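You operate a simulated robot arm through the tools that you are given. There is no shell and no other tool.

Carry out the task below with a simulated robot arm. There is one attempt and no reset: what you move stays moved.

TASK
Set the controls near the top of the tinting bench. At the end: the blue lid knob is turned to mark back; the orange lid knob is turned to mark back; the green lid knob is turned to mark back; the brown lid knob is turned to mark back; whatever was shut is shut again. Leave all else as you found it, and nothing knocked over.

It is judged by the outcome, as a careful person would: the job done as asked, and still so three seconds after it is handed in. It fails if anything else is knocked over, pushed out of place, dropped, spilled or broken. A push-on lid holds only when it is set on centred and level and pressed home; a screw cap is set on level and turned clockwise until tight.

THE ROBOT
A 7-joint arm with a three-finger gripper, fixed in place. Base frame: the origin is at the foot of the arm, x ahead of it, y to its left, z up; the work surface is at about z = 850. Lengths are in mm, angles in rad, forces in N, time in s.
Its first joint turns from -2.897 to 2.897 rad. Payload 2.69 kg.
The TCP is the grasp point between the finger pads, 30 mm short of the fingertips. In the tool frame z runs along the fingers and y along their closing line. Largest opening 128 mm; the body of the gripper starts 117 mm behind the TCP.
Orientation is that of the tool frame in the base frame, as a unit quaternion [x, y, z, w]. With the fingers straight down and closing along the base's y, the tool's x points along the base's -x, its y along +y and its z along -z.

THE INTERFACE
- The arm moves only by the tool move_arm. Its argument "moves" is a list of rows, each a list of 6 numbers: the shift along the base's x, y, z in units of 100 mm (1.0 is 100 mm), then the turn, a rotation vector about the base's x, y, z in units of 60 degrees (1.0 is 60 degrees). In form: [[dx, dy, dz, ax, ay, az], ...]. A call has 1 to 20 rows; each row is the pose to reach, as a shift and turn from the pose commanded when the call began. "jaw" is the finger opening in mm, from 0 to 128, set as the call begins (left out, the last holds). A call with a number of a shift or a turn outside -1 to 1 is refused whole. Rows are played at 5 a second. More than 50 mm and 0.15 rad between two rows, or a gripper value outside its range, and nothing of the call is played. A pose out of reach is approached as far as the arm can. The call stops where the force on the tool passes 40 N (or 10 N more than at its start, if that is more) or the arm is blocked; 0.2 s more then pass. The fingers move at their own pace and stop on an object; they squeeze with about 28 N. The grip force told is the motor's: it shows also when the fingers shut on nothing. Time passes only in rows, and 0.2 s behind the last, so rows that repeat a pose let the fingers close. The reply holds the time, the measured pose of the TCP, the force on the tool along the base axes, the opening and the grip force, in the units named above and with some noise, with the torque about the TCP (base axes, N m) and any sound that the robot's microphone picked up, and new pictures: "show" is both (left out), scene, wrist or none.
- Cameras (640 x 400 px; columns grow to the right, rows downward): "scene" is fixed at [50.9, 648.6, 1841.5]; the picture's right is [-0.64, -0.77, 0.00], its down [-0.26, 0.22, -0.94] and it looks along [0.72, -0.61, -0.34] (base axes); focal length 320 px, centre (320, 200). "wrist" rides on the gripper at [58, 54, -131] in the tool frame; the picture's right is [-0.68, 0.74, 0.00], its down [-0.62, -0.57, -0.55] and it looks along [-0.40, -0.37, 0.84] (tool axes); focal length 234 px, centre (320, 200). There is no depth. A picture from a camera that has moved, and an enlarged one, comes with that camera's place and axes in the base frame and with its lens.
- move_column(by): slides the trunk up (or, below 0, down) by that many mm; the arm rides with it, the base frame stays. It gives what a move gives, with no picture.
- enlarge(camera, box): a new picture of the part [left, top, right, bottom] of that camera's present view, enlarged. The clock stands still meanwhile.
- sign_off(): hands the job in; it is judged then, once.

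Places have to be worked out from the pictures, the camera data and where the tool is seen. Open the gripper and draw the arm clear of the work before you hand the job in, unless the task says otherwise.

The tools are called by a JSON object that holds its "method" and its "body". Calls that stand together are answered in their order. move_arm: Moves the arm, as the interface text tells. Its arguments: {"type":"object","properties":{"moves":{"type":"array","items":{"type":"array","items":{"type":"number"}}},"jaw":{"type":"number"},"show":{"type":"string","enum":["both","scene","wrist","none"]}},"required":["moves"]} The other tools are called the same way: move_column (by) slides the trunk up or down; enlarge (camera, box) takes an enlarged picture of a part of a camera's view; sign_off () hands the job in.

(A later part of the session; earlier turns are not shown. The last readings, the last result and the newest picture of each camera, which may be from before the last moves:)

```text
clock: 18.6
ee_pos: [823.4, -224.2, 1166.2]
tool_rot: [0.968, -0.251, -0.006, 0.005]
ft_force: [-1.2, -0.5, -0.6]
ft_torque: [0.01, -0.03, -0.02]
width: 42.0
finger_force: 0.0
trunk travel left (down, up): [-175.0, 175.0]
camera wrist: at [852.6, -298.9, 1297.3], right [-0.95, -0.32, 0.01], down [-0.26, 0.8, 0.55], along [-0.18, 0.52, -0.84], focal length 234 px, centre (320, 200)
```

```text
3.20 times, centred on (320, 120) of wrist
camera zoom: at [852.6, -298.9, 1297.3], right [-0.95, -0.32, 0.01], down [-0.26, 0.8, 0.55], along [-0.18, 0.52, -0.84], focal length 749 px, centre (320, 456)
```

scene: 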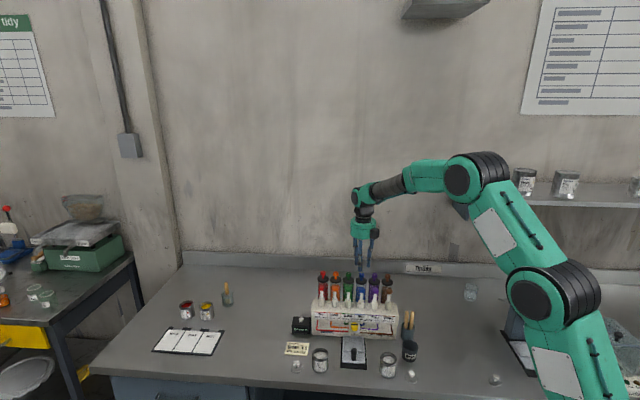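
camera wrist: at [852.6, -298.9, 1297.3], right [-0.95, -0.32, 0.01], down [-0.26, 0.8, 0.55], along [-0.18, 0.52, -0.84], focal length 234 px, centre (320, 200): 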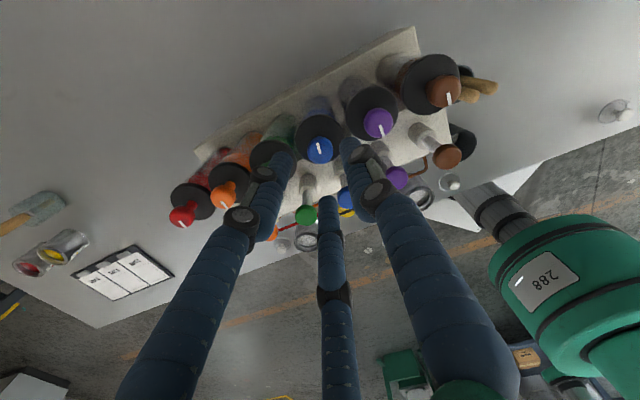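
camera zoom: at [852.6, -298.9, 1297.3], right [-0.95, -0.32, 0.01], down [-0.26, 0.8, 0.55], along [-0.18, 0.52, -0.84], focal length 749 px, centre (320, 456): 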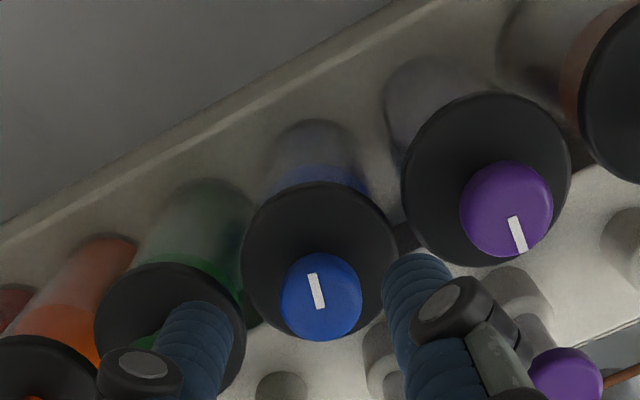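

Blue's mark is now on the back half, apparently a few degrees short. I zoom tightly to measure its angle against its untouched neighbours.

{"method": "enlarge", "body": {"camera": "wrist", "box": [300, 105, 400, 167.5]}}

{"method": "enlarge", "body": {"camera": "scene", "box": [342, 268, 390, 298]}}

```text
6.40 times, centred on (350, 136) of wrist
camera zoom: at [852.6, -298.9, 1297.3], right [-0.95, -0.32, 0.01], down [-0.26, 0.8, 0.55], along [-0.18, 0.52, -0.84], focal length 1499 px, centre (128, 608)
```

zoom: 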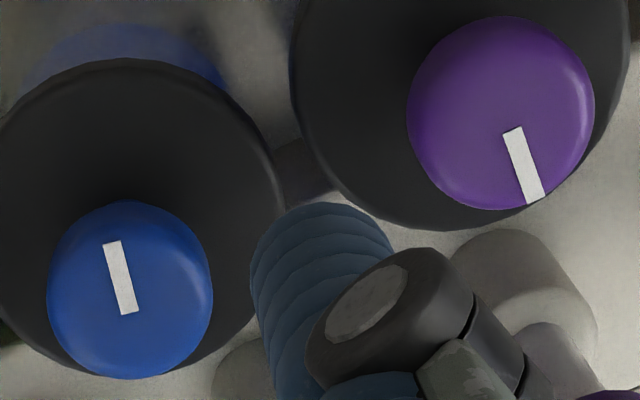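

```text
13.33 times, centred on (366, 283) of scene
camera zoom: at [50.9, 648.6, 1841.5], right [-0.64, -0.77, 0.0], down [-0.26, 0.22, -0.94], along [0.72, -0.61, -0.34], focal length 4261 px, centre (-293, -907)
```

zoom: 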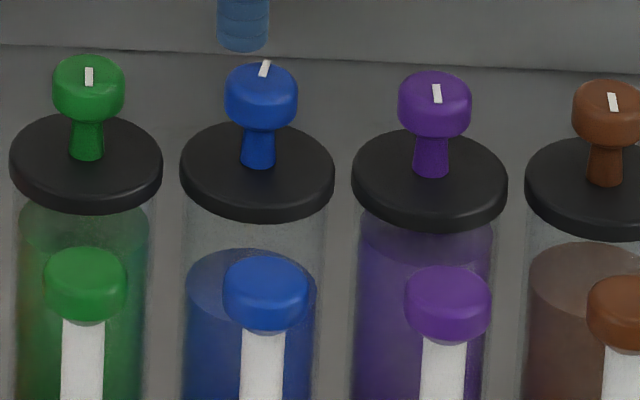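

Mapping pixels to the knob plane: blue's mark points at about -60° against the required -45° (bench back), so it is ~15° short. The views also settle the knob tops at z≈1102, with centres blue ≈(824.3,-225.7), green ≈(862.5,-187.8), orange ≈(900.6,-149.8), brown ≈(748.2,-301.6). I first remove the slight tool tilt, then wind the wrist back 60°.

{"method": "move_arm", "body": {"moves": [[0, 0, 0, 0.0064, -0.0135, 0], [0, 0, 0, 0.0064, -0.0135, 0]], "show": "none"}}

{"method": "move_arm", "body": {"moves": [[0, 0, 0, 0, 0, -0.125], [0, 0, 0, 0, 0, -0.25], [0, 0, 0, 0, 0, -0.375], [0, 0, 0, 0, 0, -0.5], [0, 0, 0, 0, 0, -0.625], [0, 0, 0, 0, 0, -0.75], [0, 0, 0, 0, 0, -0.875], [0, 0, 0, 0, 0, -1.0], [0, 0, 0, 0, 0, -1.0]], "show": "wrist"}}

```text
clock: 19.2
ee_pos: [823.0, -225.1, 1166.7]
tool_rot: [0.968, -0.251, 0.001, -0.001]
ft_force: [-0.2, 0.6, 0.4]
ft_torque: [-0.01, -0.03, -0.03]
width: 42.0
finger_force: 0.1
trunk travel left (down, up): [-175.0, 175.0]
```

```text
clock: 21.2
ee_pos: [825.0, -222.9, 1165.9]
tool_rot: [0.712, -0.702, 0.001, 0.0]
ft_force: [1.1, 0.2, 0.4]
ft_torque: [-0.02, 0.04, 0.01]
width: 41.9
finger_force: 0.1
trunk travel left (down, up): [-175.0, 175.0]
camera wrist: at [773.6, -283.6, 1297.0], right [-0.75, 0.66, 0.0], down [0.55, 0.63, 0.55], along [0.37, 0.41, -0.84], focal length 234 px, centre (320, 200)
```

wrist: 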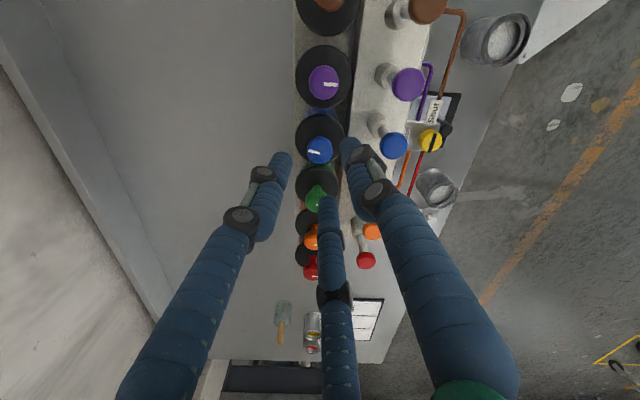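

{"method": "enlarge", "body": {"camera": "wrist", "box": [280, 110, 360, 160]}}

```text
8.00 times, centred on (320, 135) of wrist
camera zoom: at [773.6, -283.6, 1297.0], right [-0.75, 0.66, 0.0], down [0.55, 0.63, 0.55], along [0.37, 0.41, -0.84], focal length 1873 px, centre (320, 720)
```

zoom: 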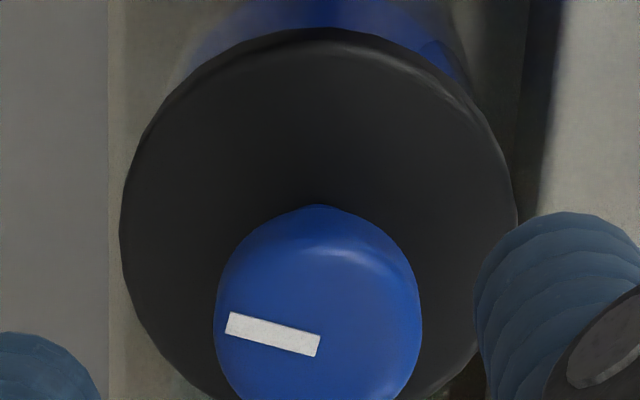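

This view gives blue at ≈(824,-226.5) and its mark ~13° short. I descend around it again to TCP z≈1107.

{"method": "move_arm", "body": {"moves": [[-0.004, -0.016, -0.25, 0, 0, 0], [-0.004, -0.016, -0.45, 0, 0, 0], [-0.004, -0.016, -0.58, 0, 0, 0], [-0.004, -0.016, -0.58, 0, 0, 0]], "show": "none"}}

{"method": "move_arm", "body": {"moves": [[0, 0, 0, 0, 0, 0], [0, 0, 0, 0, 0, 0], [0, 0, 0, 0, 0, 0]], "jaw": 12, "show": "none"}}

```text
clock: 22.2
ee_pos: [825.7, -224.7, 1105.7]
tool_rot: [0.713, -0.701, 0.002, 0.0]
ft_force: [-0.1, 0.0, -0.5]
ft_torque: [0.0, -0.03, -0.01]
width: 41.8
finger_force: 0.1
trunk travel left (down, up): [-175.0, 175.0]
```

```text
clock: 23.0
ee_pos: [823.4, -225.2, 1106.2]
tool_rot: [0.713, -0.701, -0.001, 0.0]
ft_force: [-18.7, -1.2, -2.5]
ft_torque: [-0.13, 0.66, -0.01]
width: 22.9
finger_force: 45.0
trunk travel left (down, up): [-175.0, 175.0]
```

{"method": "move_arm", "body": {"moves": [[-0.015, 0, 0, 0, 0, 0], [-0.015, 0, 0, 0, 0, 0]], "show": "none"}}

{"method": "move_arm", "body": {"moves": [[0, 0, 0, 0, 0, 0.075], [0, 0, 0, 0, 0, 0.15], [0, 0, 0, 0, 0, 0.225], [0, 0, 0, 0, 0, 0.225]], "show": "wrist"}}

{"method": "enlarge", "body": {"camera": "scene", "box": [342, 268, 390, 298]}}

{"method": "enlarge", "body": {"camera": "wrist", "box": [280, 90, 400, 165]}}

```text
clock: 23.6
ee_pos: [824.0, -225.3, 1106.7]
tool_rot: [0.713, -0.701, 0.001, -0.001]
ft_force: [-4.2, 6.9, -10.8]
ft_torque: [0.49, -0.18, -0.01]
width: 23.2
finger_force: 45.1
trunk travel left (down, up): [-175.0, 175.0]
```

```text
clock: 24.6
ee_pos: [823.6, -224.5, 1105.7]
tool_rot: [0.791, -0.612, 0.001, -0.001]
ft_force: [4.4, 9.5, -20.8]
ft_torque: [0.42, -0.18, 0.01]
width: 22.8
finger_force: 44.8
trunk travel left (down, up): [-175.0, 175.0]
camera wrist: at [788.2, -295.5, 1237.5], right [-0.88, 0.47, 0.0], down [0.39, 0.74, 0.55], along [0.26, 0.48, -0.84], focal length 234 px, centre (320, 200)
```

wrist: 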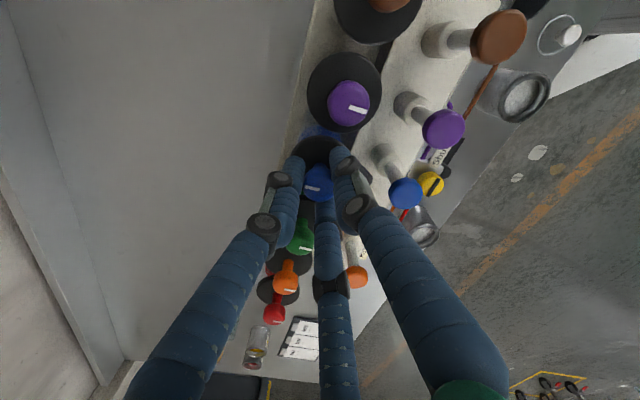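

```text
13.33 times, centred on (366, 283) of scene
camera zoom: at [50.9, 648.6, 1841.5], right [-0.64, -0.77, 0.0], down [-0.26, 0.22, -0.94], along [0.72, -0.61, -0.34], focal length 4261 px, centre (-293, -907)
```

zoom: 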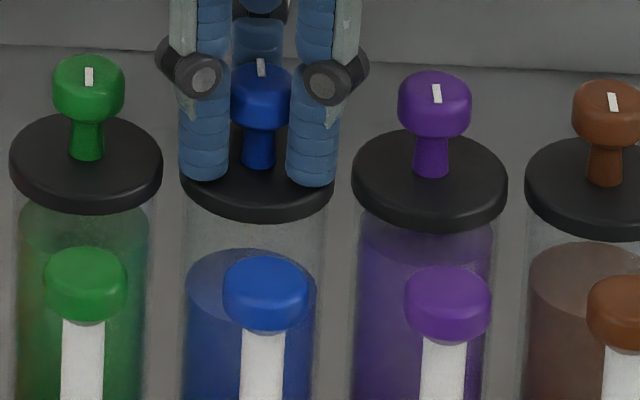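

```text
5.33 times, centred on (340, 128) of wrist
camera zoom: at [788.2, -295.5, 1237.5], right [-0.88, 0.47, 0.0], down [0.39, 0.74, 0.55], along [0.26, 0.48, -0.84], focal length 1249 px, centre (213, 587)
```

zoom: 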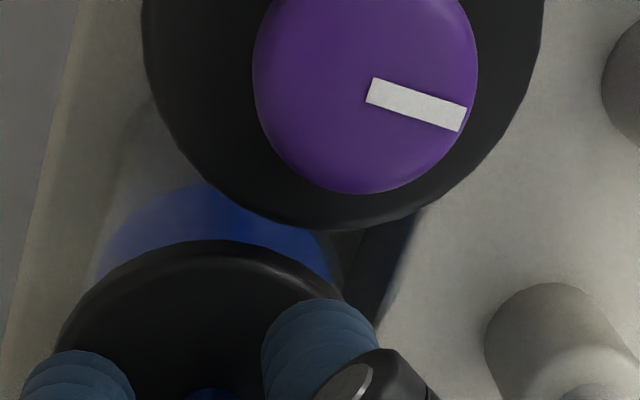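

Blue's mark now looks aligned within a few degrees. I release, rise, and measure again.

{"method": "move_arm", "body": {"moves": [[0, 0, 0, 0, 0, 0], [0, 0, 0, 0, 0, 0], [0, 0, 0, 0, 0, 0], [0, 0, 0.25, 0, 0, 0], [0, 0, 0.6, 0, 0, 0], [0, 0, 0.6, 0, 0, 0]], "jaw": 42, "show": "none"}}

{"method": "enlarge", "body": {"camera": "wrist", "box": [280, 110, 360, 160]}}

{"method": "enlarge", "body": {"camera": "scene", "box": [350, 270, 374, 285]}}

{"method": "enlarge", "body": {"camera": "wrist", "box": [280, 60, 400, 135]}}

```text
clock: 26.0
ee_pos: [824.7, -228.4, 1168.5]
tool_rot: [0.79, -0.612, 0.002, -0.001]
ft_force: [0.4, -0.3, 0.2]
ft_torque: [-0.01, -0.04, -0.04]
width: 41.9
finger_force: 0.0
trunk travel left (down, up): [-175.0, 175.0]
```

```text
8.00 times, centred on (320, 135) of wrist
camera zoom: at [789.0, -297.9, 1299.5], right [-0.88, 0.47, 0.0], down [0.39, 0.74, 0.55], along [0.26, 0.48, -0.84], focal length 1873 px, centre (320, 720)
```

zoom: 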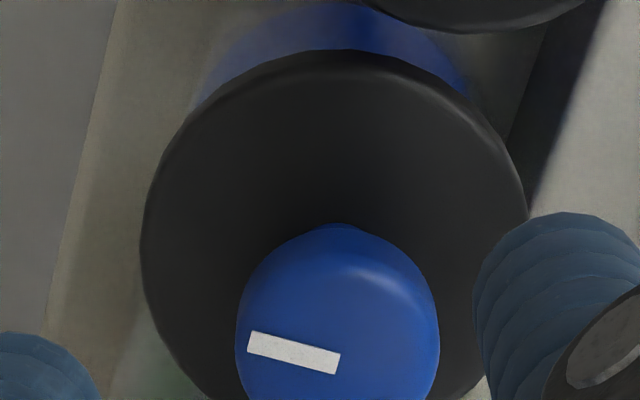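

```text
16.00 times, centred on (362, 278) of scene
camera zoom: at [50.9, 648.6, 1841.5], right [-0.64, -0.77, 0.0], down [-0.26, 0.22, -0.94], along [0.72, -0.61, -0.34], focal length 5113 px, centre (-352, -1040)
```

zoom: 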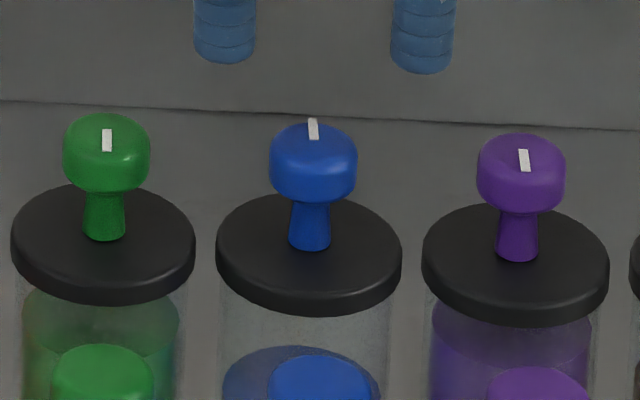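

```text
5.33 times, centred on (340, 98) of wrist
camera zoom: at [789.0, -297.9, 1299.5], right [-0.88, 0.47, 0.0], down [0.39, 0.74, 0.55], along [0.26, 0.48, -0.84], focal length 1249 px, centre (213, 747)
```

zoom: 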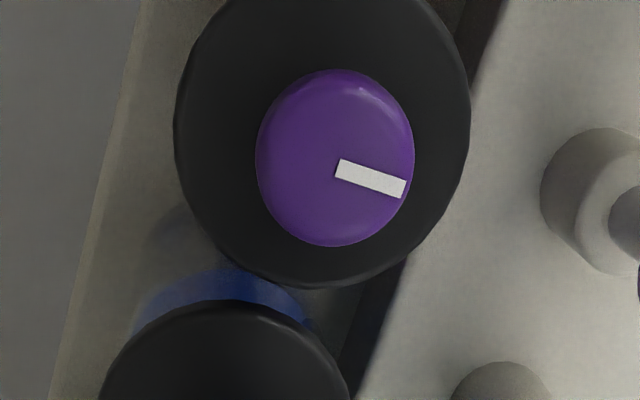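

Blue's mark is now parallel to its neighbours' front-back line within ~1° and on the back side — done. Next green: I wind the wrist back (about -170° in total) while shifting +38.6,+38.7 mm to sit above green, staying at z≈1167.

{"method": "move_arm", "body": {"moves": [[0.1, 0.1, 0, 0, 0, -0.125], [0.2, 0.2, 0, 0, 0, -0.25], [0.3, 0.3, 0, 0, 0, -0.375], [0.386, 0.387, 0, 0, 0, -0.5], [0.386, 0.387, 0, 0, 0, -0.625], [0.386, 0.387, 0, 0, 0, -0.75], [0.386, 0.387, 0, 0, 0, -0.875], [0.386, 0.387, 0, 0, 0, -1.0]], "show": "none"}}

{"method": "move_arm", "body": {"moves": [[0, 0, 0, 0, 0, -0.125], [0, 0, 0, 0, 0, -0.25], [0, 0, 0, 0, 0, -0.375], [0, 0, 0, 0, 0, -0.5], [0, 0, 0, 0, 0, -0.625], [0, 0, 0, 0, 0, -0.75], [0, 0, 0, 0, 0, -0.875], [0, 0, 0, 0, 0, -1.0]], "show": "none"}}

{"method": "move_arm", "body": {"moves": [[0, 0, 0, 0, 0, -0.125], [0, 0, 0, 0, 0, -0.25], [0, 0, 0, 0, 0, -0.375], [0, 0, 0, 0, 0, -0.5], [0, 0, 0, 0, 0, -0.625], [0, 0, 0, 0, 0, -0.75], [0, 0, 0, 0, 0, -0.833], [0, 0, 0, 0, 0, -0.833]], "show": "both"}}

{"method": "enlarge", "body": {"camera": "wrist", "box": [280, 110, 360, 160]}}

```text
clock: 27.8
ee_pos: [860.8, -185.9, 1168.0]
tool_rot: [-0.377, 0.926, -0.001, -0.001]
ft_force: [0.3, 0.1, 0.9]
ft_torque: [-0.04, 0.01, -0.01]
width: 42.3
finger_force: 0.1
trunk travel left (down, up): [-175.0, 175.0]
```

```text
clock: 29.6
ee_pos: [861.8, -187.2, 1168.2]
tool_rot: [0.136, 0.991, -0.001, -0.002]
ft_force: [0.5, 0.4, 0.1]
ft_torque: [-0.01, 0.01, 0.01]
width: 41.9
finger_force: 0.1
trunk travel left (down, up): [-175.0, 175.0]
```

```text
clock: 31.4
ee_pos: [860.9, -186.6, 1167.5]
tool_rot: [0.541, 0.841, 0.0, -0.002]
ft_force: [0.5, -0.7, -0.1]
ft_torque: [-0.01, 0.01, 0.01]
width: 41.9
finger_force: 0.1
trunk travel left (down, up): [-175.0, 175.0]
camera wrist: at [888.3, -110.9, 1298.7], right [0.95, -0.31, 0.0], down [-0.26, -0.79, 0.55], along [-0.17, -0.52, -0.84], focal length 234 px, centre (320, 200)
```

scene: 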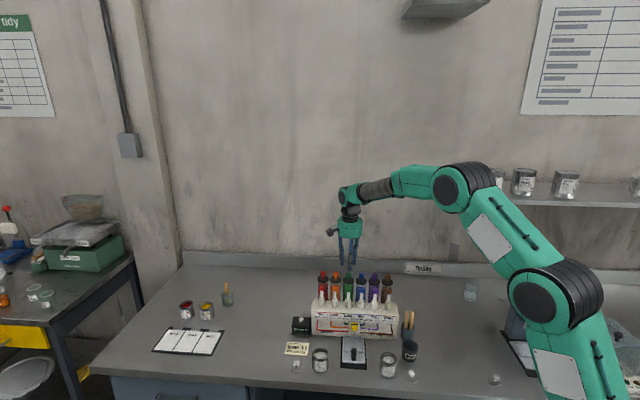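
wrist: 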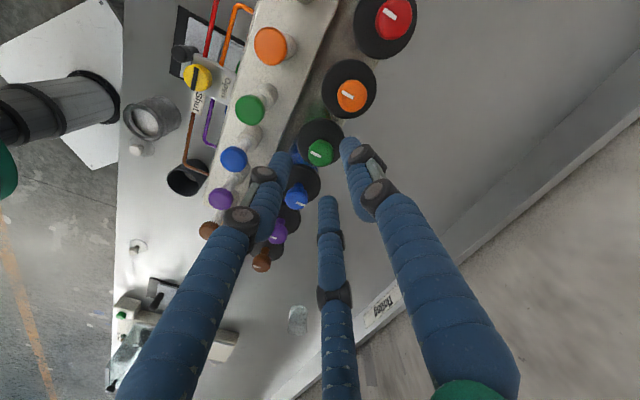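

```text
8.00 times, centred on (320, 135) of wrist
camera zoom: at [888.3, -110.9, 1298.7], right [0.95, -0.31, 0.0], down [-0.26, -0.79, 0.55], along [-0.17, -0.52, -0.84], focal length 1873 px, centre (320, 720)
```

zoom: 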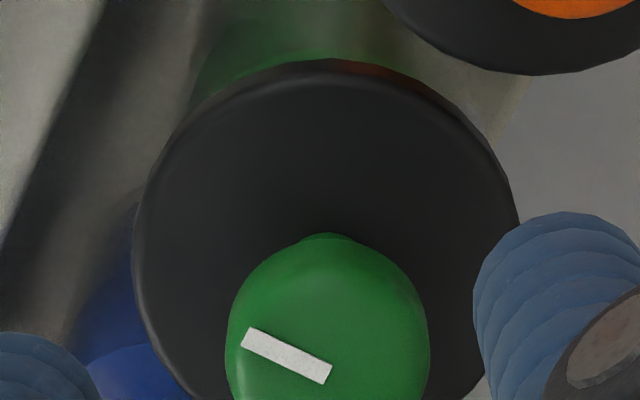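

Green's view puts its centre at ≈(862,-187), close to the commanded tool axis. I descend around it with the 42 mm opening and close.

{"method": "move_arm", "body": {"moves": [[0.006, 0.005, -0.25, 0, 0, 0], [0.006, 0.005, -0.45, 0, 0, 0], [0.006, 0.005, -0.6, 0, 0, 0], [0.006, 0.005, -0.6, 0, 0, 0]], "show": "none"}}

{"method": "move_arm", "body": {"moves": [[0, 0, 0, 0, 0, 0], [0, 0, 0, 0, 0, 0], [0, 0, 0, 0, 0, 0]], "jaw": 12, "show": "wrist"}}

```text
clock: 32.4
ee_pos: [861.6, -185.0, 1108.1]
tool_rot: [0.541, 0.841, 0.0, -0.002]
ft_force: [-0.4, 0.5, 0.3]
ft_torque: [-0.04, -0.03, -0.01]
width: 41.6
finger_force: 0.0
trunk travel left (down, up): [-175.0, 175.0]
```

```text
clock: 33.2
ee_pos: [862.4, -185.6, 1107.7]
tool_rot: [0.54, 0.842, 0.0, -0.001]
ft_force: [-0.1, -19.0, -3.1]
ft_torque: [-0.53, 0.02, 0.03]
width: 24.9
finger_force: 9.9
trunk travel left (down, up): [-175.0, 175.0]
camera wrist: at [888.9, -111.4, 1238.8], right [0.95, -0.31, 0.0], down [-0.26, -0.8, 0.55], along [-0.17, -0.52, -0.84], focal length 234 px, centre (320, 200)
```

wrist: 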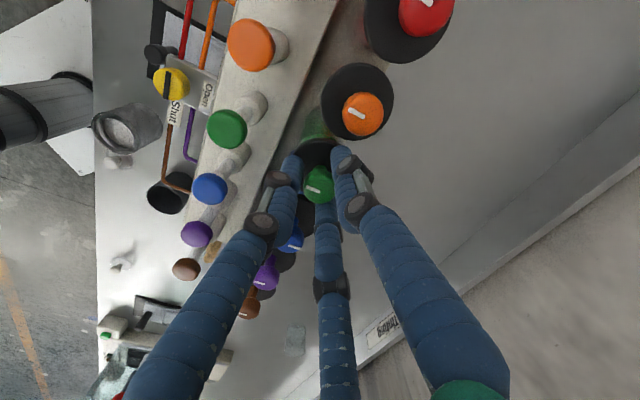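

{"method": "move_arm", "body": {"moves": [[0, -0.015, 0, 0, 0, 0], [0, -0.015, 0, 0, 0, 0]], "show": "none"}}

```text
clock: 33.8
ee_pos: [862.4, -187.2, 1107.5]
tool_rot: [0.541, 0.841, 0.0, -0.002]
ft_force: [-6.8, -13.8, -3.4]
ft_torque: [-0.46, 0.18, -0.06]
width: 23.1
finger_force: 8.4
trunk travel left (down, up): [-175.0, 175.0]
```

{"method": "move_arm", "body": {"moves": [[-0.006, -0.012, 0, 0, 0, 0], [-0.006, -0.012, 0, 0, 0, 0]], "show": "wrist"}}

{"method": "enlarge", "body": {"camera": "wrist", "box": [240, 90, 400, 220]}}

```text
clock: 34.4
ee_pos: [863.1, -188.5, 1108.4]
tool_rot: [0.541, 0.841, 0.0, -0.002]
ft_force: [-6.5, 6.1, -3.5]
ft_torque: [0.14, 0.12, 0.02]
width: 23.2
finger_force: 8.2
trunk travel left (down, up): [-175.0, 175.0]
camera wrist: at [888.8, -112.8, 1239.0], right [0.95, -0.31, 0.0], down [-0.26, -0.8, 0.55], along [-0.17, -0.52, -0.84], focal length 234 px, centre (320, 200)
```

wrist: 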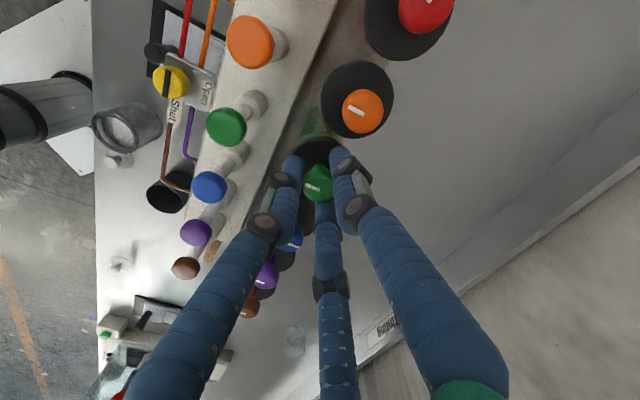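

```text
3.08 times, centred on (320, 155) of wrist
camera zoom: at [888.8, -112.8, 1239.0], right [0.95, -0.31, 0.0], down [-0.26, -0.8, 0.55], along [-0.17, -0.52, -0.84], focal length 720 px, centre (320, 338)
```

zoom: 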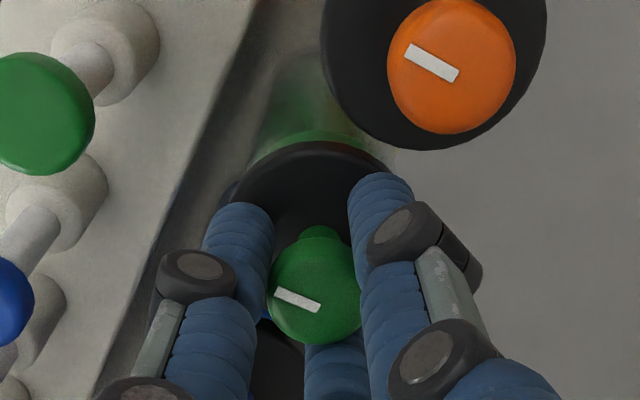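

Centred with small forces. I turn counter-clockwise 60°.

{"method": "move_arm", "body": {"moves": [[-0.002, 0, 0, 0, 0, 0.125], [-0.004, 0, 0, 0, 0, 0.25], [-0.004, 0, 0, 0, 0, 0.375], [-0.004, 0, 0, 0, 0, 0.5], [-0.004, 0, 0, 0, 0, 0.625], [-0.004, 0, 0, 0, 0, 0.75], [-0.004, 0, 0, 0, 0, 0.875], [-0.004, 0, 0, 0, 0, 1.0]], "show": "wrist"}}

{"method": "enlarge", "body": {"camera": "wrist", "box": [240, 90, 400, 220]}}

```text
clock: 36.2
ee_pos: [861.0, -189.1, 1107.7]
tool_rot: [0.047, 0.999, -0.001, -0.001]
ft_force: [2.1, 15.5, -0.9]
ft_torque: [0.46, -0.25, 0.01]
width: 22.1
finger_force: 45.4
trunk travel left (down, up): [-175.0, 175.0]
camera wrist: at [810.5, -128.9, 1239.0], right [0.74, 0.67, 0.0], down [0.56, -0.62, 0.55], along [0.37, -0.41, -0.84], focal length 234 px, centre (320, 200)
```

wrist: 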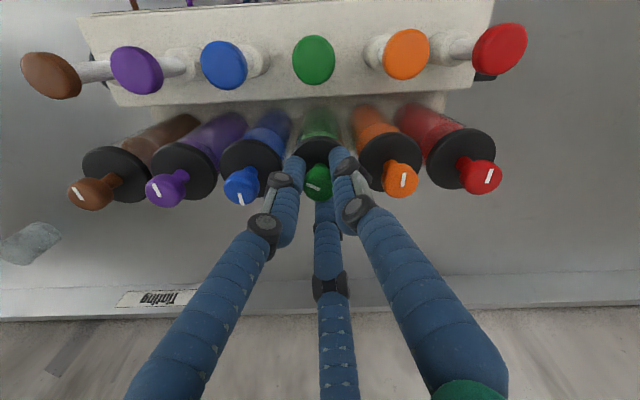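

```text
3.08 times, centred on (320, 155) of wrist
camera zoom: at [810.5, -128.9, 1239.0], right [0.74, 0.67, 0.0], down [0.56, -0.62, 0.55], along [0.37, -0.41, -0.84], focal length 720 px, centre (320, 338)
```

zoom: 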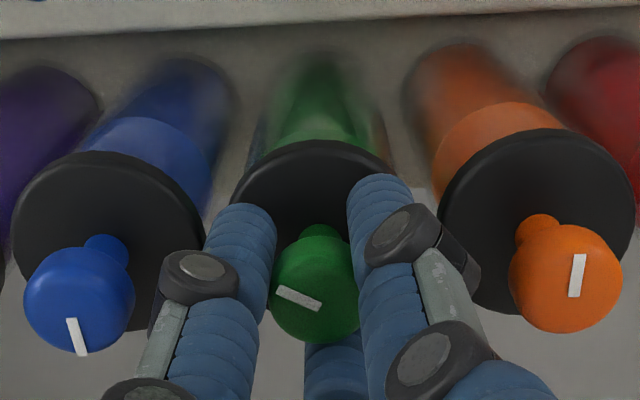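

The green knob follows (and blue's mark clearly sits at the back). I relieve the +y load by ~1.3 mm and turn another 60°.

{"method": "move_arm", "body": {"moves": [[0.0, 0.013, 0, 0, 0, 0.0], [0.0, 0.013, 0, 0, 0, 0.125], [0, 0.013, 0, 0, 0, 0.25], [0, 0.013, 0, 0, 0, 0.375], [0, 0.013, 0, 0, 0, 0.5]], "show": "none"}}

```text
clock: 37.4
ee_pos: [860.9, -188.1, 1107.5]
tool_rot: [-0.213, 0.977, -0.001, 0.0]
ft_force: [11.5, -0.2, 1.2]
ft_torque: [-0.11, -0.52, 0.0]
width: 22.2
finger_force: 44.9
trunk travel left (down, up): [-175.0, 175.0]
```

{"method": "move_arm", "body": {"moves": [[0.01, 0, 0, 0, 0, 0.0], [0.01, 0, 0, 0, 0, 0.125], [0.01, 0, 0, 0, 0, 0.25], [0.01, 0, 0, 0, 0, 0.375], [0.01, 0, 0, 0, 0, 0.5]], "show": "none"}}

```text
clock: 38.6
ee_pos: [861.4, -187.2, 1107.8]
tool_rot: [-0.459, 0.888, -0.001, 0.0]
ft_force: [-0.3, -4.8, 9.5]
ft_torque: [-0.19, 0.44, 0.02]
width: 22.1
finger_force: 45.1
trunk travel left (down, up): [-175.0, 175.0]
```

Forces are small. I turn the remaining 60° in two halves.

{"method": "move_arm", "body": {"moves": [[0.0, -0.004, 0, 0, 0, 0.125], [0.0, -0.004, 0, 0, 0, 0.25], [0.0, -0.004, 0, 0, 0, 0.375], [0.0, -0.004, 0, 0, 0, 0.5]], "show": "none"}}

{"method": "move_arm", "body": {"moves": [[0.0, 0, 0, 0, 0, 0.125], [0.0, 0, 0, 0, 0, 0.25], [0.0, 0, 0, 0, 0, 0.375], [0.0, 0, 0, 0, 0, 0.5], [0, 0, 0, 0, 0, 0.5]], "show": "wrist"}}

{"method": "enlarge", "body": {"camera": "wrist", "box": [280, 60, 400, 190]}}

{"method": "enlarge", "body": {"camera": "scene", "box": [330, 270, 370, 295]}}

```text
clock: 39.6
ee_pos: [861.8, -188.0, 1108.1]
tool_rot: [-0.674, 0.739, -0.002, 0.0]
ft_force: [0.6, 3.2, 12.0]
ft_torque: [0.19, 0.13, 0.0]
width: 22.2
finger_force: 44.9
trunk travel left (down, up): [-175.0, 175.0]
```

```text
clock: 40.8
ee_pos: [862.1, -187.7, 1107.8]
tool_rot: [0.842, -0.54, 0.001, 0.001]
ft_force: [-0.6, 13.2, 9.0]
ft_torque: [0.58, 0.15, 0.03]
width: 22.0
finger_force: 44.6
trunk travel left (down, up): [-175.0, 175.0]
camera wrist: at [838.7, -263.6, 1239.0], right [-0.95, 0.31, 0.0], down [0.26, 0.8, 0.55], along [0.17, 0.52, -0.84], focal length 234 px, centre (320, 200)
```

wrist: 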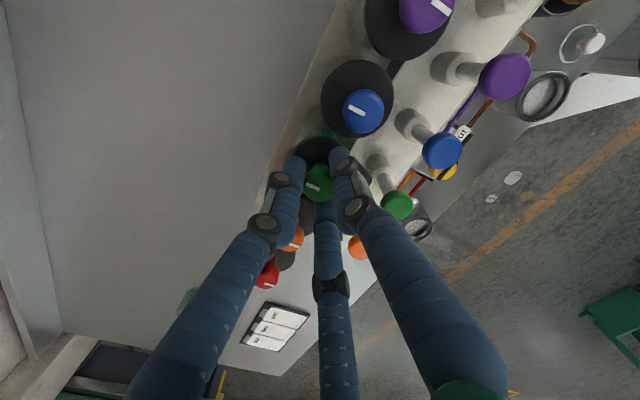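

```text
3.08 times, centred on (340, 125) of wrist
camera zoom: at [838.7, -263.6, 1239.0], right [-0.95, 0.31, 0.0], down [0.26, 0.8, 0.55], along [0.17, 0.52, -0.84], focal length 720 px, centre (258, 431)
```

zoom: 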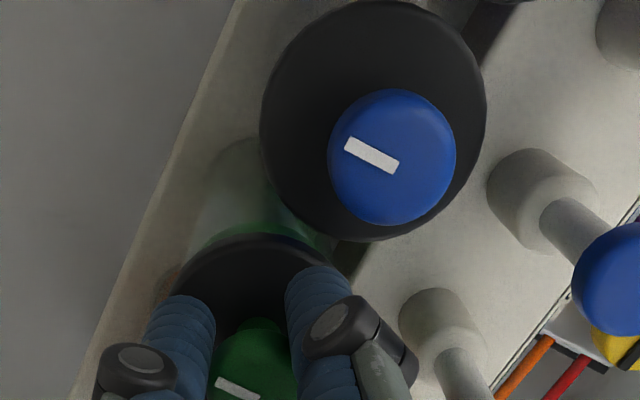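

```text
16.00 times, centred on (350, 282) of scene
camera zoom: at [50.9, 648.6, 1841.5], right [-0.64, -0.77, 0.0], down [-0.26, 0.22, -0.94], along [0.72, -0.61, -0.34], focal length 5113 px, centre (-160, -1120)
```

zoom: 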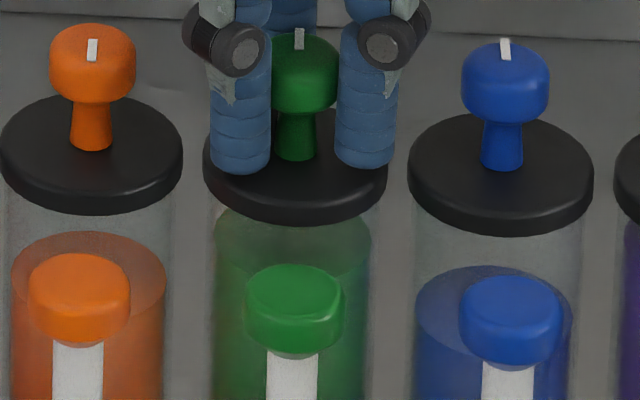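

Green's mark is vertical in the scene view, matching its earlier front line, so it has turned ~180°. I release, rise and measure both green and blue.

{"method": "move_arm", "body": {"moves": [[0, 0, 0, 0, 0, 0], [0, 0, 0, 0, 0, 0], [0, 0, 0, 0, 0, 0], [0, 0, 0.25, 0, 0, 0], [0, 0, 0.6, 0, 0, 0], [0, 0, 0.6, 0, 0, 0]], "jaw": 42, "show": "wrist"}}

{"method": "enlarge", "body": {"camera": "wrist", "box": [280, 90, 384, 155]}}

{"method": "enlarge", "body": {"camera": "wrist", "box": [320, 40, 424, 105]}}

{"method": "enlarge", "body": {"camera": "scene", "box": [330, 270, 370, 295]}}

```text
clock: 42.2
ee_pos: [860.7, -187.0, 1169.6]
tool_rot: [0.841, -0.541, 0.001, 0.0]
ft_force: [-0.4, -0.5, -0.3]
ft_torque: [-0.01, -0.05, 0.0]
width: 41.8
finger_force: 0.0
trunk travel left (down, up): [-175.0, 175.0]
camera wrist: at [837.2, -262.9, 1300.1], right [-0.95, 0.31, 0.0], down [0.26, 0.8, 0.55], along [0.17, 0.52, -0.84], focal length 234 px, centre (320, 200)
```

wrist: 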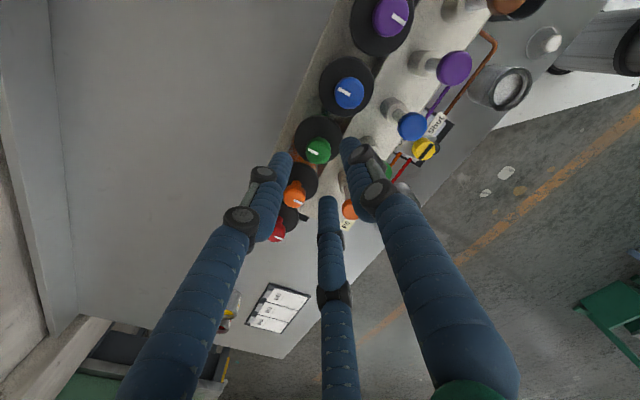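

```text
6.15 times, centred on (332, 122) of wrist
camera zoom: at [837.2, -262.9, 1300.1], right [-0.95, 0.31, 0.0], down [0.26, 0.8, 0.55], along [0.17, 0.52, -0.84], focal length 1441 px, centre (246, 677)
```

zoom: 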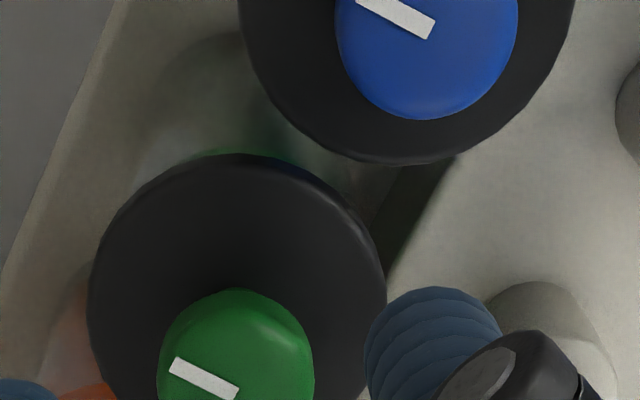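

```text
6.15 times, centred on (372, 72) of wrist
camera zoom: at [837.2, -262.9, 1300.1], right [-0.95, 0.31, 0.0], down [0.26, 0.8, 0.55], along [0.17, 0.52, -0.84], focal length 1441 px, centre (0, 985)
```

zoom: 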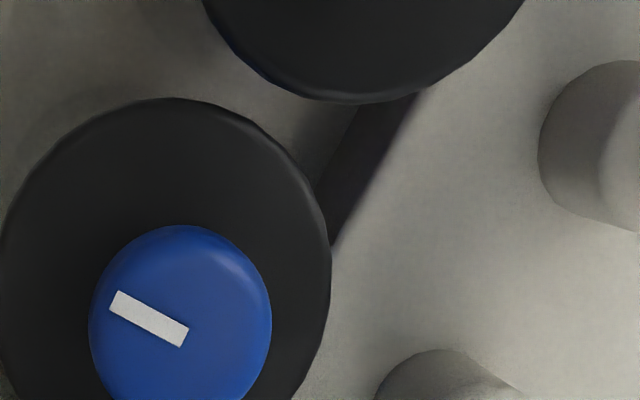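

```text
16.00 times, centred on (350, 282) of scene
camera zoom: at [50.9, 648.6, 1841.5], right [-0.64, -0.77, 0.0], down [-0.26, 0.22, -0.94], along [0.72, -0.61, -0.34], focal length 5113 px, centre (-160, -1120)
```

zoom: 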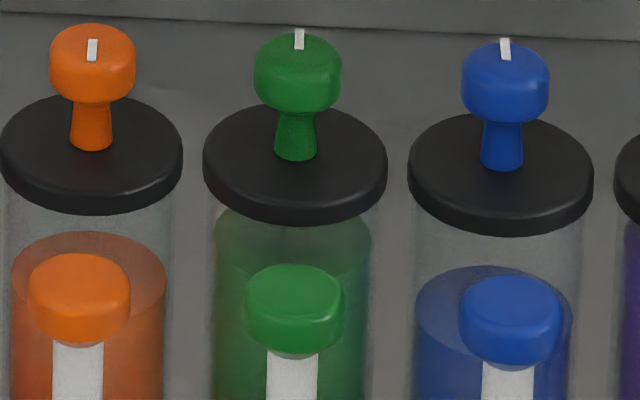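

Green measures ≈-42 to -46° and blue ≈-43 to -44° against the ideal -45°: both good. Next orange: I shift +38.1,+38.4 mm along the row at this height while winding the wrist back 180°.

{"method": "move_arm", "body": {"moves": [[0.1, 0.1, 0, 0, 0, -0.125], [0.2, 0.2, 0, 0, 0, -0.25], [0.3, 0.3, 0, 0, 0, -0.375], [0.381, 0.384, 0, 0, 0, -0.5], [0.381, 0.384, 0, 0, 0, -0.625], [0.381, 0.384, 0, 0, 0, -0.75], [0.381, 0.384, 0, 0, 0, -0.875], [0.381, 0.384, 0, 0, 0, -1.0]], "show": "none"}}

{"method": "move_arm", "body": {"moves": [[0, 0, 0, 0, 0, -0.125], [0, 0, 0, 0, 0, -0.25], [0, 0, 0, 0, 0, -0.375], [0, 0, 0, 0, 0, -0.5], [0, 0, 0, 0, 0, -0.625], [0, 0, 0, 0, 0, -0.75], [0, 0, 0, 0, 0, -0.875], [0, 0, 0, 0, 0, -1.0]], "show": "none"}}

{"method": "move_arm", "body": {"moves": [[0, 0, 0, 0, 0, -0.125], [0, 0, 0, 0, 0, -0.25], [0, 0, 0, 0, 0, -0.375], [0, 0, 0, 0, 0, -0.5], [0, 0, 0, 0, 0, -0.625], [0, 0, 0, 0, 0, -0.75], [0, 0, 0, 0, 0, -0.875], [0, 0, 0, 0, 0, -1.0], [0, 0, 0, 0, 0, -1.0]], "show": "both"}}

{"method": "enlarge", "body": {"camera": "wrist", "box": [280, 110, 360, 160]}}

```text
clock: 44.0
ee_pos: [900.6, -147.8, 1168.2]
tool_rot: [-0.457, 0.89, -0.001, -0.001]
ft_force: [-0.3, 0.0, 0.1]
ft_torque: [0.0, 0.0, 0.05]
width: 42.0
finger_force: 0.1
trunk travel left (down, up): [-175.0, 175.0]
```

```text
clock: 45.8
ee_pos: [900.7, -148.7, 1168.1]
tool_rot: [0.049, 0.999, -0.001, -0.001]
ft_force: [0.6, -0.4, 0.0]
ft_torque: [0.0, -0.02, 0.01]
width: 42.0
finger_force: 0.0
trunk travel left (down, up): [-175.0, 175.0]
```

```text
clock: 47.8
ee_pos: [900.6, -149.1, 1167.1]
tool_rot: [0.542, 0.841, 0.0, -0.002]
ft_force: [1.2, -0.4, 0.3]
ft_torque: [-0.02, 0.01, 0.02]
width: 42.0
finger_force: 0.1
trunk travel left (down, up): [-175.0, 175.0]
camera wrist: at [926.6, -75.0, 1298.5], right [0.95, -0.31, 0.0], down [-0.26, -0.79, 0.55], along [-0.17, -0.52, -0.84], focal length 234 px, centre (320, 200)
```

scene: 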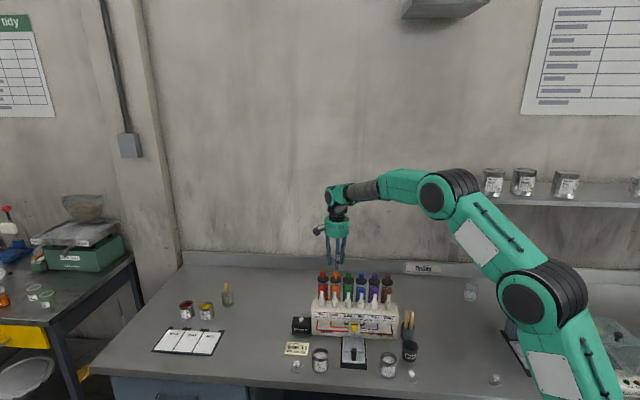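
wrist: 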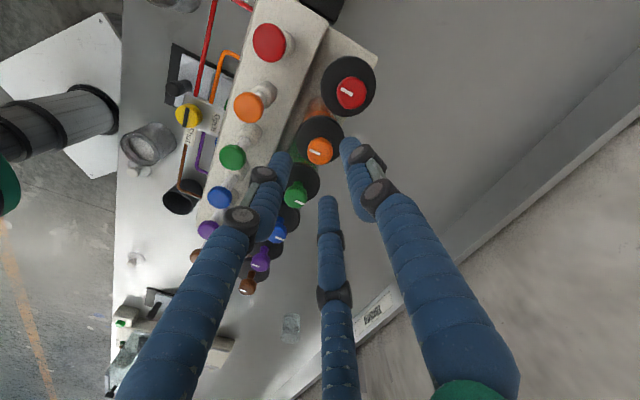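

```text
8.00 times, centred on (320, 135) of wrist
camera zoom: at [926.6, -75.0, 1298.5], right [0.95, -0.31, 0.0], down [-0.26, -0.79, 0.55], along [-0.17, -0.52, -0.84], focal length 1873 px, centre (320, 720)
```

zoom: 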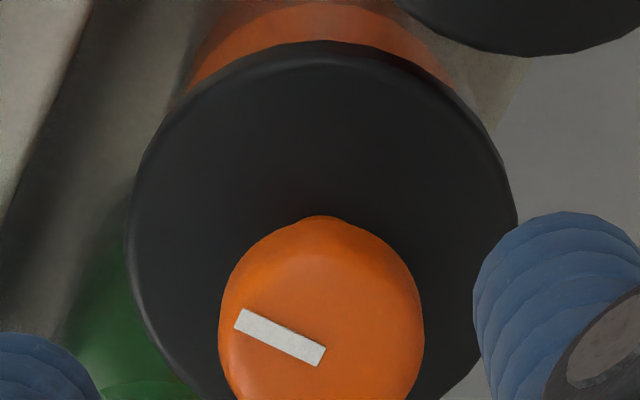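

By comparison with the green view at the same wrist angle, orange's centre is ≈(900.7,-148.9). I nudge, descend to the same height and close.

{"method": "move_arm", "body": {"moves": [[0.006, 0.013, -0.25, 0, 0, 0], [0.006, 0.013, -0.45, 0, 0, 0], [0.006, 0.013, -0.6, 0, 0, 0], [0.006, 0.013, -0.6, 0, 0, 0]], "show": "none"}}

{"method": "move_arm", "body": {"moves": [[0, 0, 0, 0, 0, 0], [0, 0, 0, 0, 0, 0], [0, 0, 0, 0, 0, 0]], "jaw": 12, "show": "wrist"}}

```text
clock: 48.8
ee_pos: [900.6, -146.2, 1109.0]
tool_rot: [0.541, 0.841, 0.0, -0.001]
ft_force: [-1.3, -0.4, -0.1]
ft_torque: [-0.01, -0.01, 0.01]
width: 41.7
finger_force: 0.0
trunk travel left (down, up): [-175.0, 175.0]
```

```text
clock: 49.6
ee_pos: [900.9, -149.0, 1108.1]
tool_rot: [0.54, 0.842, 0.0, -0.001]
ft_force: [-1.5, -31.9, -3.2]
ft_torque: [-1.22, 0.03, 0.02]
width: 21.9
finger_force: 45.2
trunk travel left (down, up): [-175.0, 175.0]
camera wrist: at [926.6, -74.4, 1239.0], right [0.95, -0.31, 0.0], down [-0.26, -0.8, 0.55], along [-0.17, -0.52, -0.84], focal length 234 px, centre (320, 200)
```

wrist: 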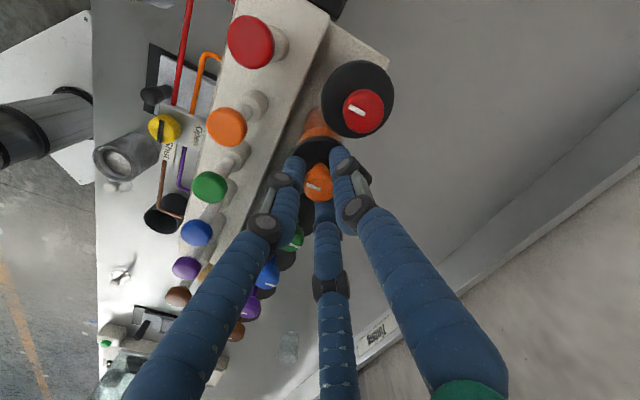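

Gripped (21.9 mm) with a -32 N y load, so I move -2.5 mm in y to relieve it.

{"method": "move_arm", "body": {"moves": [[0, -0.012, 0, 0, 0, 0], [0, -0.025, 0, 0, 0, 0], [0, -0.025, 0, 0, 0, 0]], "show": "none"}}

```text
clock: 50.4
ee_pos: [899.7, -149.1, 1107.6]
tool_rot: [0.54, 0.842, 0.0, -0.002]
ft_force: [-10.0, -14.6, 0.8]
ft_torque: [-0.08, 0.6, 0.05]
width: 21.8
finger_force: 44.9
trunk travel left (down, up): [-175.0, 175.0]
```

{"method": "move_arm", "body": {"moves": [[-0.008, -0.012, 0, 0, 0, 0], [-0.008, -0.012, 0, 0, 0, 0.125], [-0.008, -0.012, 0, 0, 0, 0.25], [-0.008, -0.012, 0, 0, 0, 0.375], [-0.008, -0.012, 0, 0, 0, 0.5]], "show": "none"}}

```text
clock: 51.6
ee_pos: [899.4, -149.5, 1107.5]
tool_rot: [0.304, 0.953, -0.001, 0.0]
ft_force: [2.1, 17.1, 4.0]
ft_torque: [0.81, -0.28, 0.02]
width: 22.2
finger_force: 44.7
trunk travel left (down, up): [-175.0, 175.0]
```

{"method": "move_arm", "body": {"moves": [[0.002, 0.015, 0, 0, 0, 0], [0.002, 0.015, 0, 0, 0, 0.125], [0.002, 0.015, 0, 0, 0, 0.25], [0.002, 0.015, 0, 0, 0, 0.375], [0.002, 0.015, 0, 0, 0, 0.5]], "show": "wrist"}}

```text
clock: 52.8
ee_pos: [900.2, -148.8, 1107.2]
tool_rot: [0.046, 0.999, -0.001, 0.001]
ft_force: [5.4, 17.0, 5.6]
ft_torque: [0.64, -0.27, 0.01]
width: 21.9
finger_force: 44.9
trunk travel left (down, up): [-175.0, 175.0]
camera wrist: at [848.6, -90.8, 1239.0], right [0.74, 0.67, 0.0], down [0.56, -0.62, 0.55], along [0.37, -0.41, -0.84], focal length 234 px, centre (320, 200)
```

wrist: 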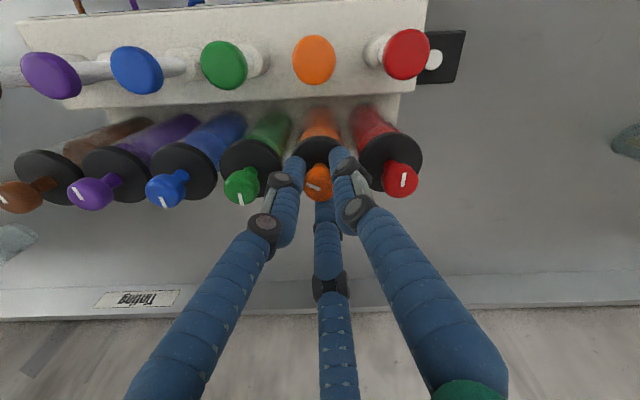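

Orange follows the gripper (mark now points sideways). I relieve +1.5 mm in y and continue by 30° steps.

{"method": "move_arm", "body": {"moves": [[0.004, 0.015, 0, 0, 0, 0], [0.004, 0.015, 0, 0, 0, 0.125], [0.004, 0.015, 0, 0, 0, 0.25], [0.004, 0.015, 0, 0, 0, 0.375], [0.004, 0.015, 0, 0, 0, 0.5]], "show": "none"}}

```text
clock: 54.0
ee_pos: [901.0, -149.0, 1109.1]
tool_rot: [-0.214, 0.977, -0.002, -0.001]
ft_force: [-2.1, -3.0, 5.3]
ft_torque: [-0.32, 0.07, -0.02]
width: 22.3
finger_force: 45.3
trunk travel left (down, up): [-175.0, 175.0]
```

{"method": "move_arm", "body": {"moves": [[0, 0, 0, 0, 0, 0.125], [0, 0, 0, 0, 0, 0.25], [0, 0, 0, 0, 0, 0.375], [0, 0, 0, 0, 0, 0.5]], "show": "none"}}

```text
clock: 55.0
ee_pos: [899.4, -149.9, 1108.0]
tool_rot: [-0.459, 0.889, -0.001, 0.0]
ft_force: [-3.3, -11.6, 0.6]
ft_torque: [-0.49, -0.18, -0.02]
width: 22.0
finger_force: 45.5
trunk travel left (down, up): [-175.0, 175.0]
```

{"method": "move_arm", "body": {"moves": [[-0.002, -0.01, 0, 0, 0, 0.125], [-0.002, -0.01, 0, 0, 0, 0.25], [-0.002, -0.01, 0, 0, 0, 0.375], [-0.002, -0.01, 0, 0, 0, 0.5]], "show": "none"}}

{"method": "move_arm", "body": {"moves": [[0, 0, 0, 0, 0, 0.125], [0, 0, 0, 0, 0, 0.25], [0, 0, 0, 0, 0, 0.375], [0, 0, 0, 0, 0, 0.5], [0, 0, 0, 0, 0, 0.5]], "show": "wrist"}}

{"method": "enlarge", "body": {"camera": "scene", "box": [312, 268, 352, 293]}}

```text
clock: 56.0
ee_pos: [901.1, -148.6, 1107.4]
tool_rot: [-0.674, 0.739, -0.001, 0.0]
ft_force: [-6.1, -0.2, 5.0]
ft_torque: [0.3, 0.36, 0.01]
width: 22.0
finger_force: 44.7
trunk travel left (down, up): [-175.0, 175.0]
```

```text
clock: 57.2
ee_pos: [898.9, -149.3, 1107.0]
tool_rot: [0.842, -0.54, 0.001, 0.0]
ft_force: [1.4, 11.2, 5.4]
ft_torque: [0.47, -0.16, 0.0]
width: 21.9
finger_force: 45.3
trunk travel left (down, up): [-175.0, 175.0]
camera wrist: at [876.8, -225.4, 1239.0], right [-0.95, 0.31, 0.0], down [0.26, 0.8, 0.55], along [0.17, 0.52, -0.84], focal length 234 px, centre (320, 200)
```

wrist: 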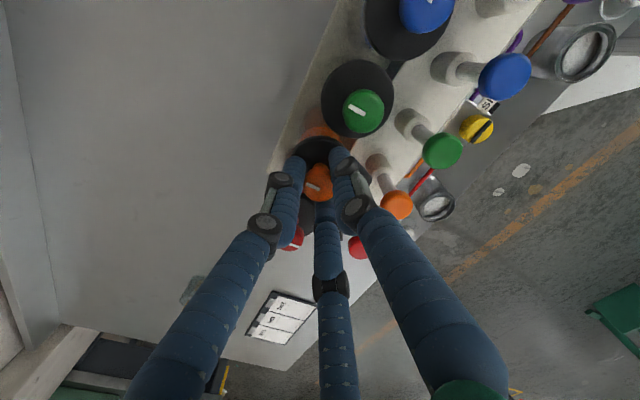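

```text
16.00 times, centred on (332, 280) of scene
camera zoom: at [50.9, 648.6, 1841.5], right [-0.64, -0.77, 0.0], down [-0.26, 0.22, -0.94], along [0.72, -0.61, -0.34], focal length 5113 px, centre (128, -1088)
```

zoom: 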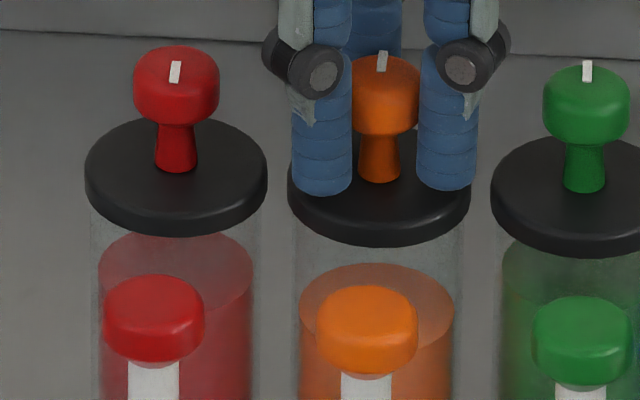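

Orange's mark now points back (≈-44°). I release, rise, and verify with the wrist camera.

{"method": "move_arm", "body": {"moves": [[0, 0, 0, 0, 0, 0], [0, 0, 0, 0, 0, 0], [0, 0, 0, 0, 0, 0], [0, 0, 0.25, 0, 0, 0], [0, 0, 0.6, 0, 0, 0], [0, 0, 0.6, 0, 0, 0]], "jaw": 42, "show": "wrist"}}

{"method": "enlarge", "body": {"camera": "wrist", "box": [280, 95, 384, 160]}}

{"method": "enlarge", "body": {"camera": "scene", "box": [312, 268, 352, 293]}}

```text
clock: 58.6
ee_pos: [901.5, -150.3, 1166.5]
tool_rot: [0.841, -0.541, 0.001, -0.001]
ft_force: [-0.6, -0.1, -0.2]
ft_torque: [-0.02, -0.03, -0.04]
width: 42.2
finger_force: 0.1
trunk travel left (down, up): [-175.0, 175.0]
camera wrist: at [877.7, -226.9, 1298.2], right [-0.95, 0.31, 0.0], down [0.26, 0.8, 0.55], along [0.17, 0.52, -0.84], focal length 234 px, centre (320, 200)
```

wrist: 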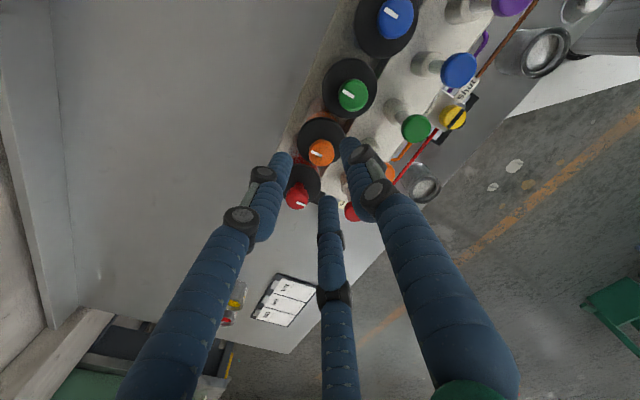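

```text
6.15 times, centred on (332, 128) of wrist
camera zoom: at [877.7, -226.9, 1298.2], right [-0.95, 0.31, 0.0], down [0.26, 0.8, 0.55], along [0.17, 0.52, -0.84], focal length 1441 px, centre (246, 646)
```

zoom: 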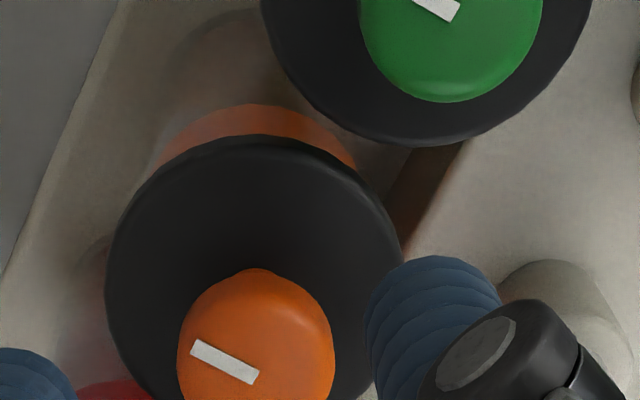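

```text
16.00 times, centred on (332, 280) of scene
camera zoom: at [50.9, 648.6, 1841.5], right [-0.64, -0.77, 0.0], down [-0.26, 0.22, -0.94], along [0.72, -0.61, -0.34], focal length 5113 px, centre (128, -1088)
```

zoom: 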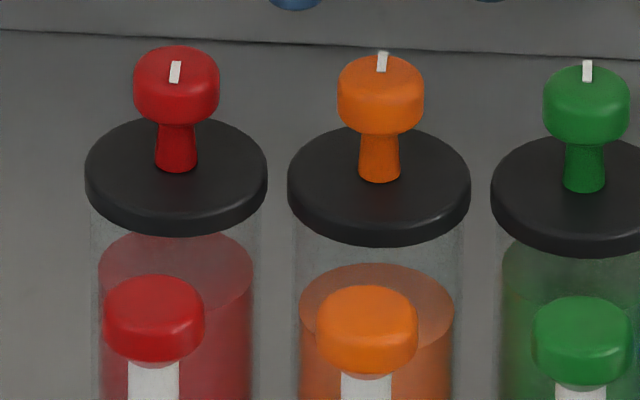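

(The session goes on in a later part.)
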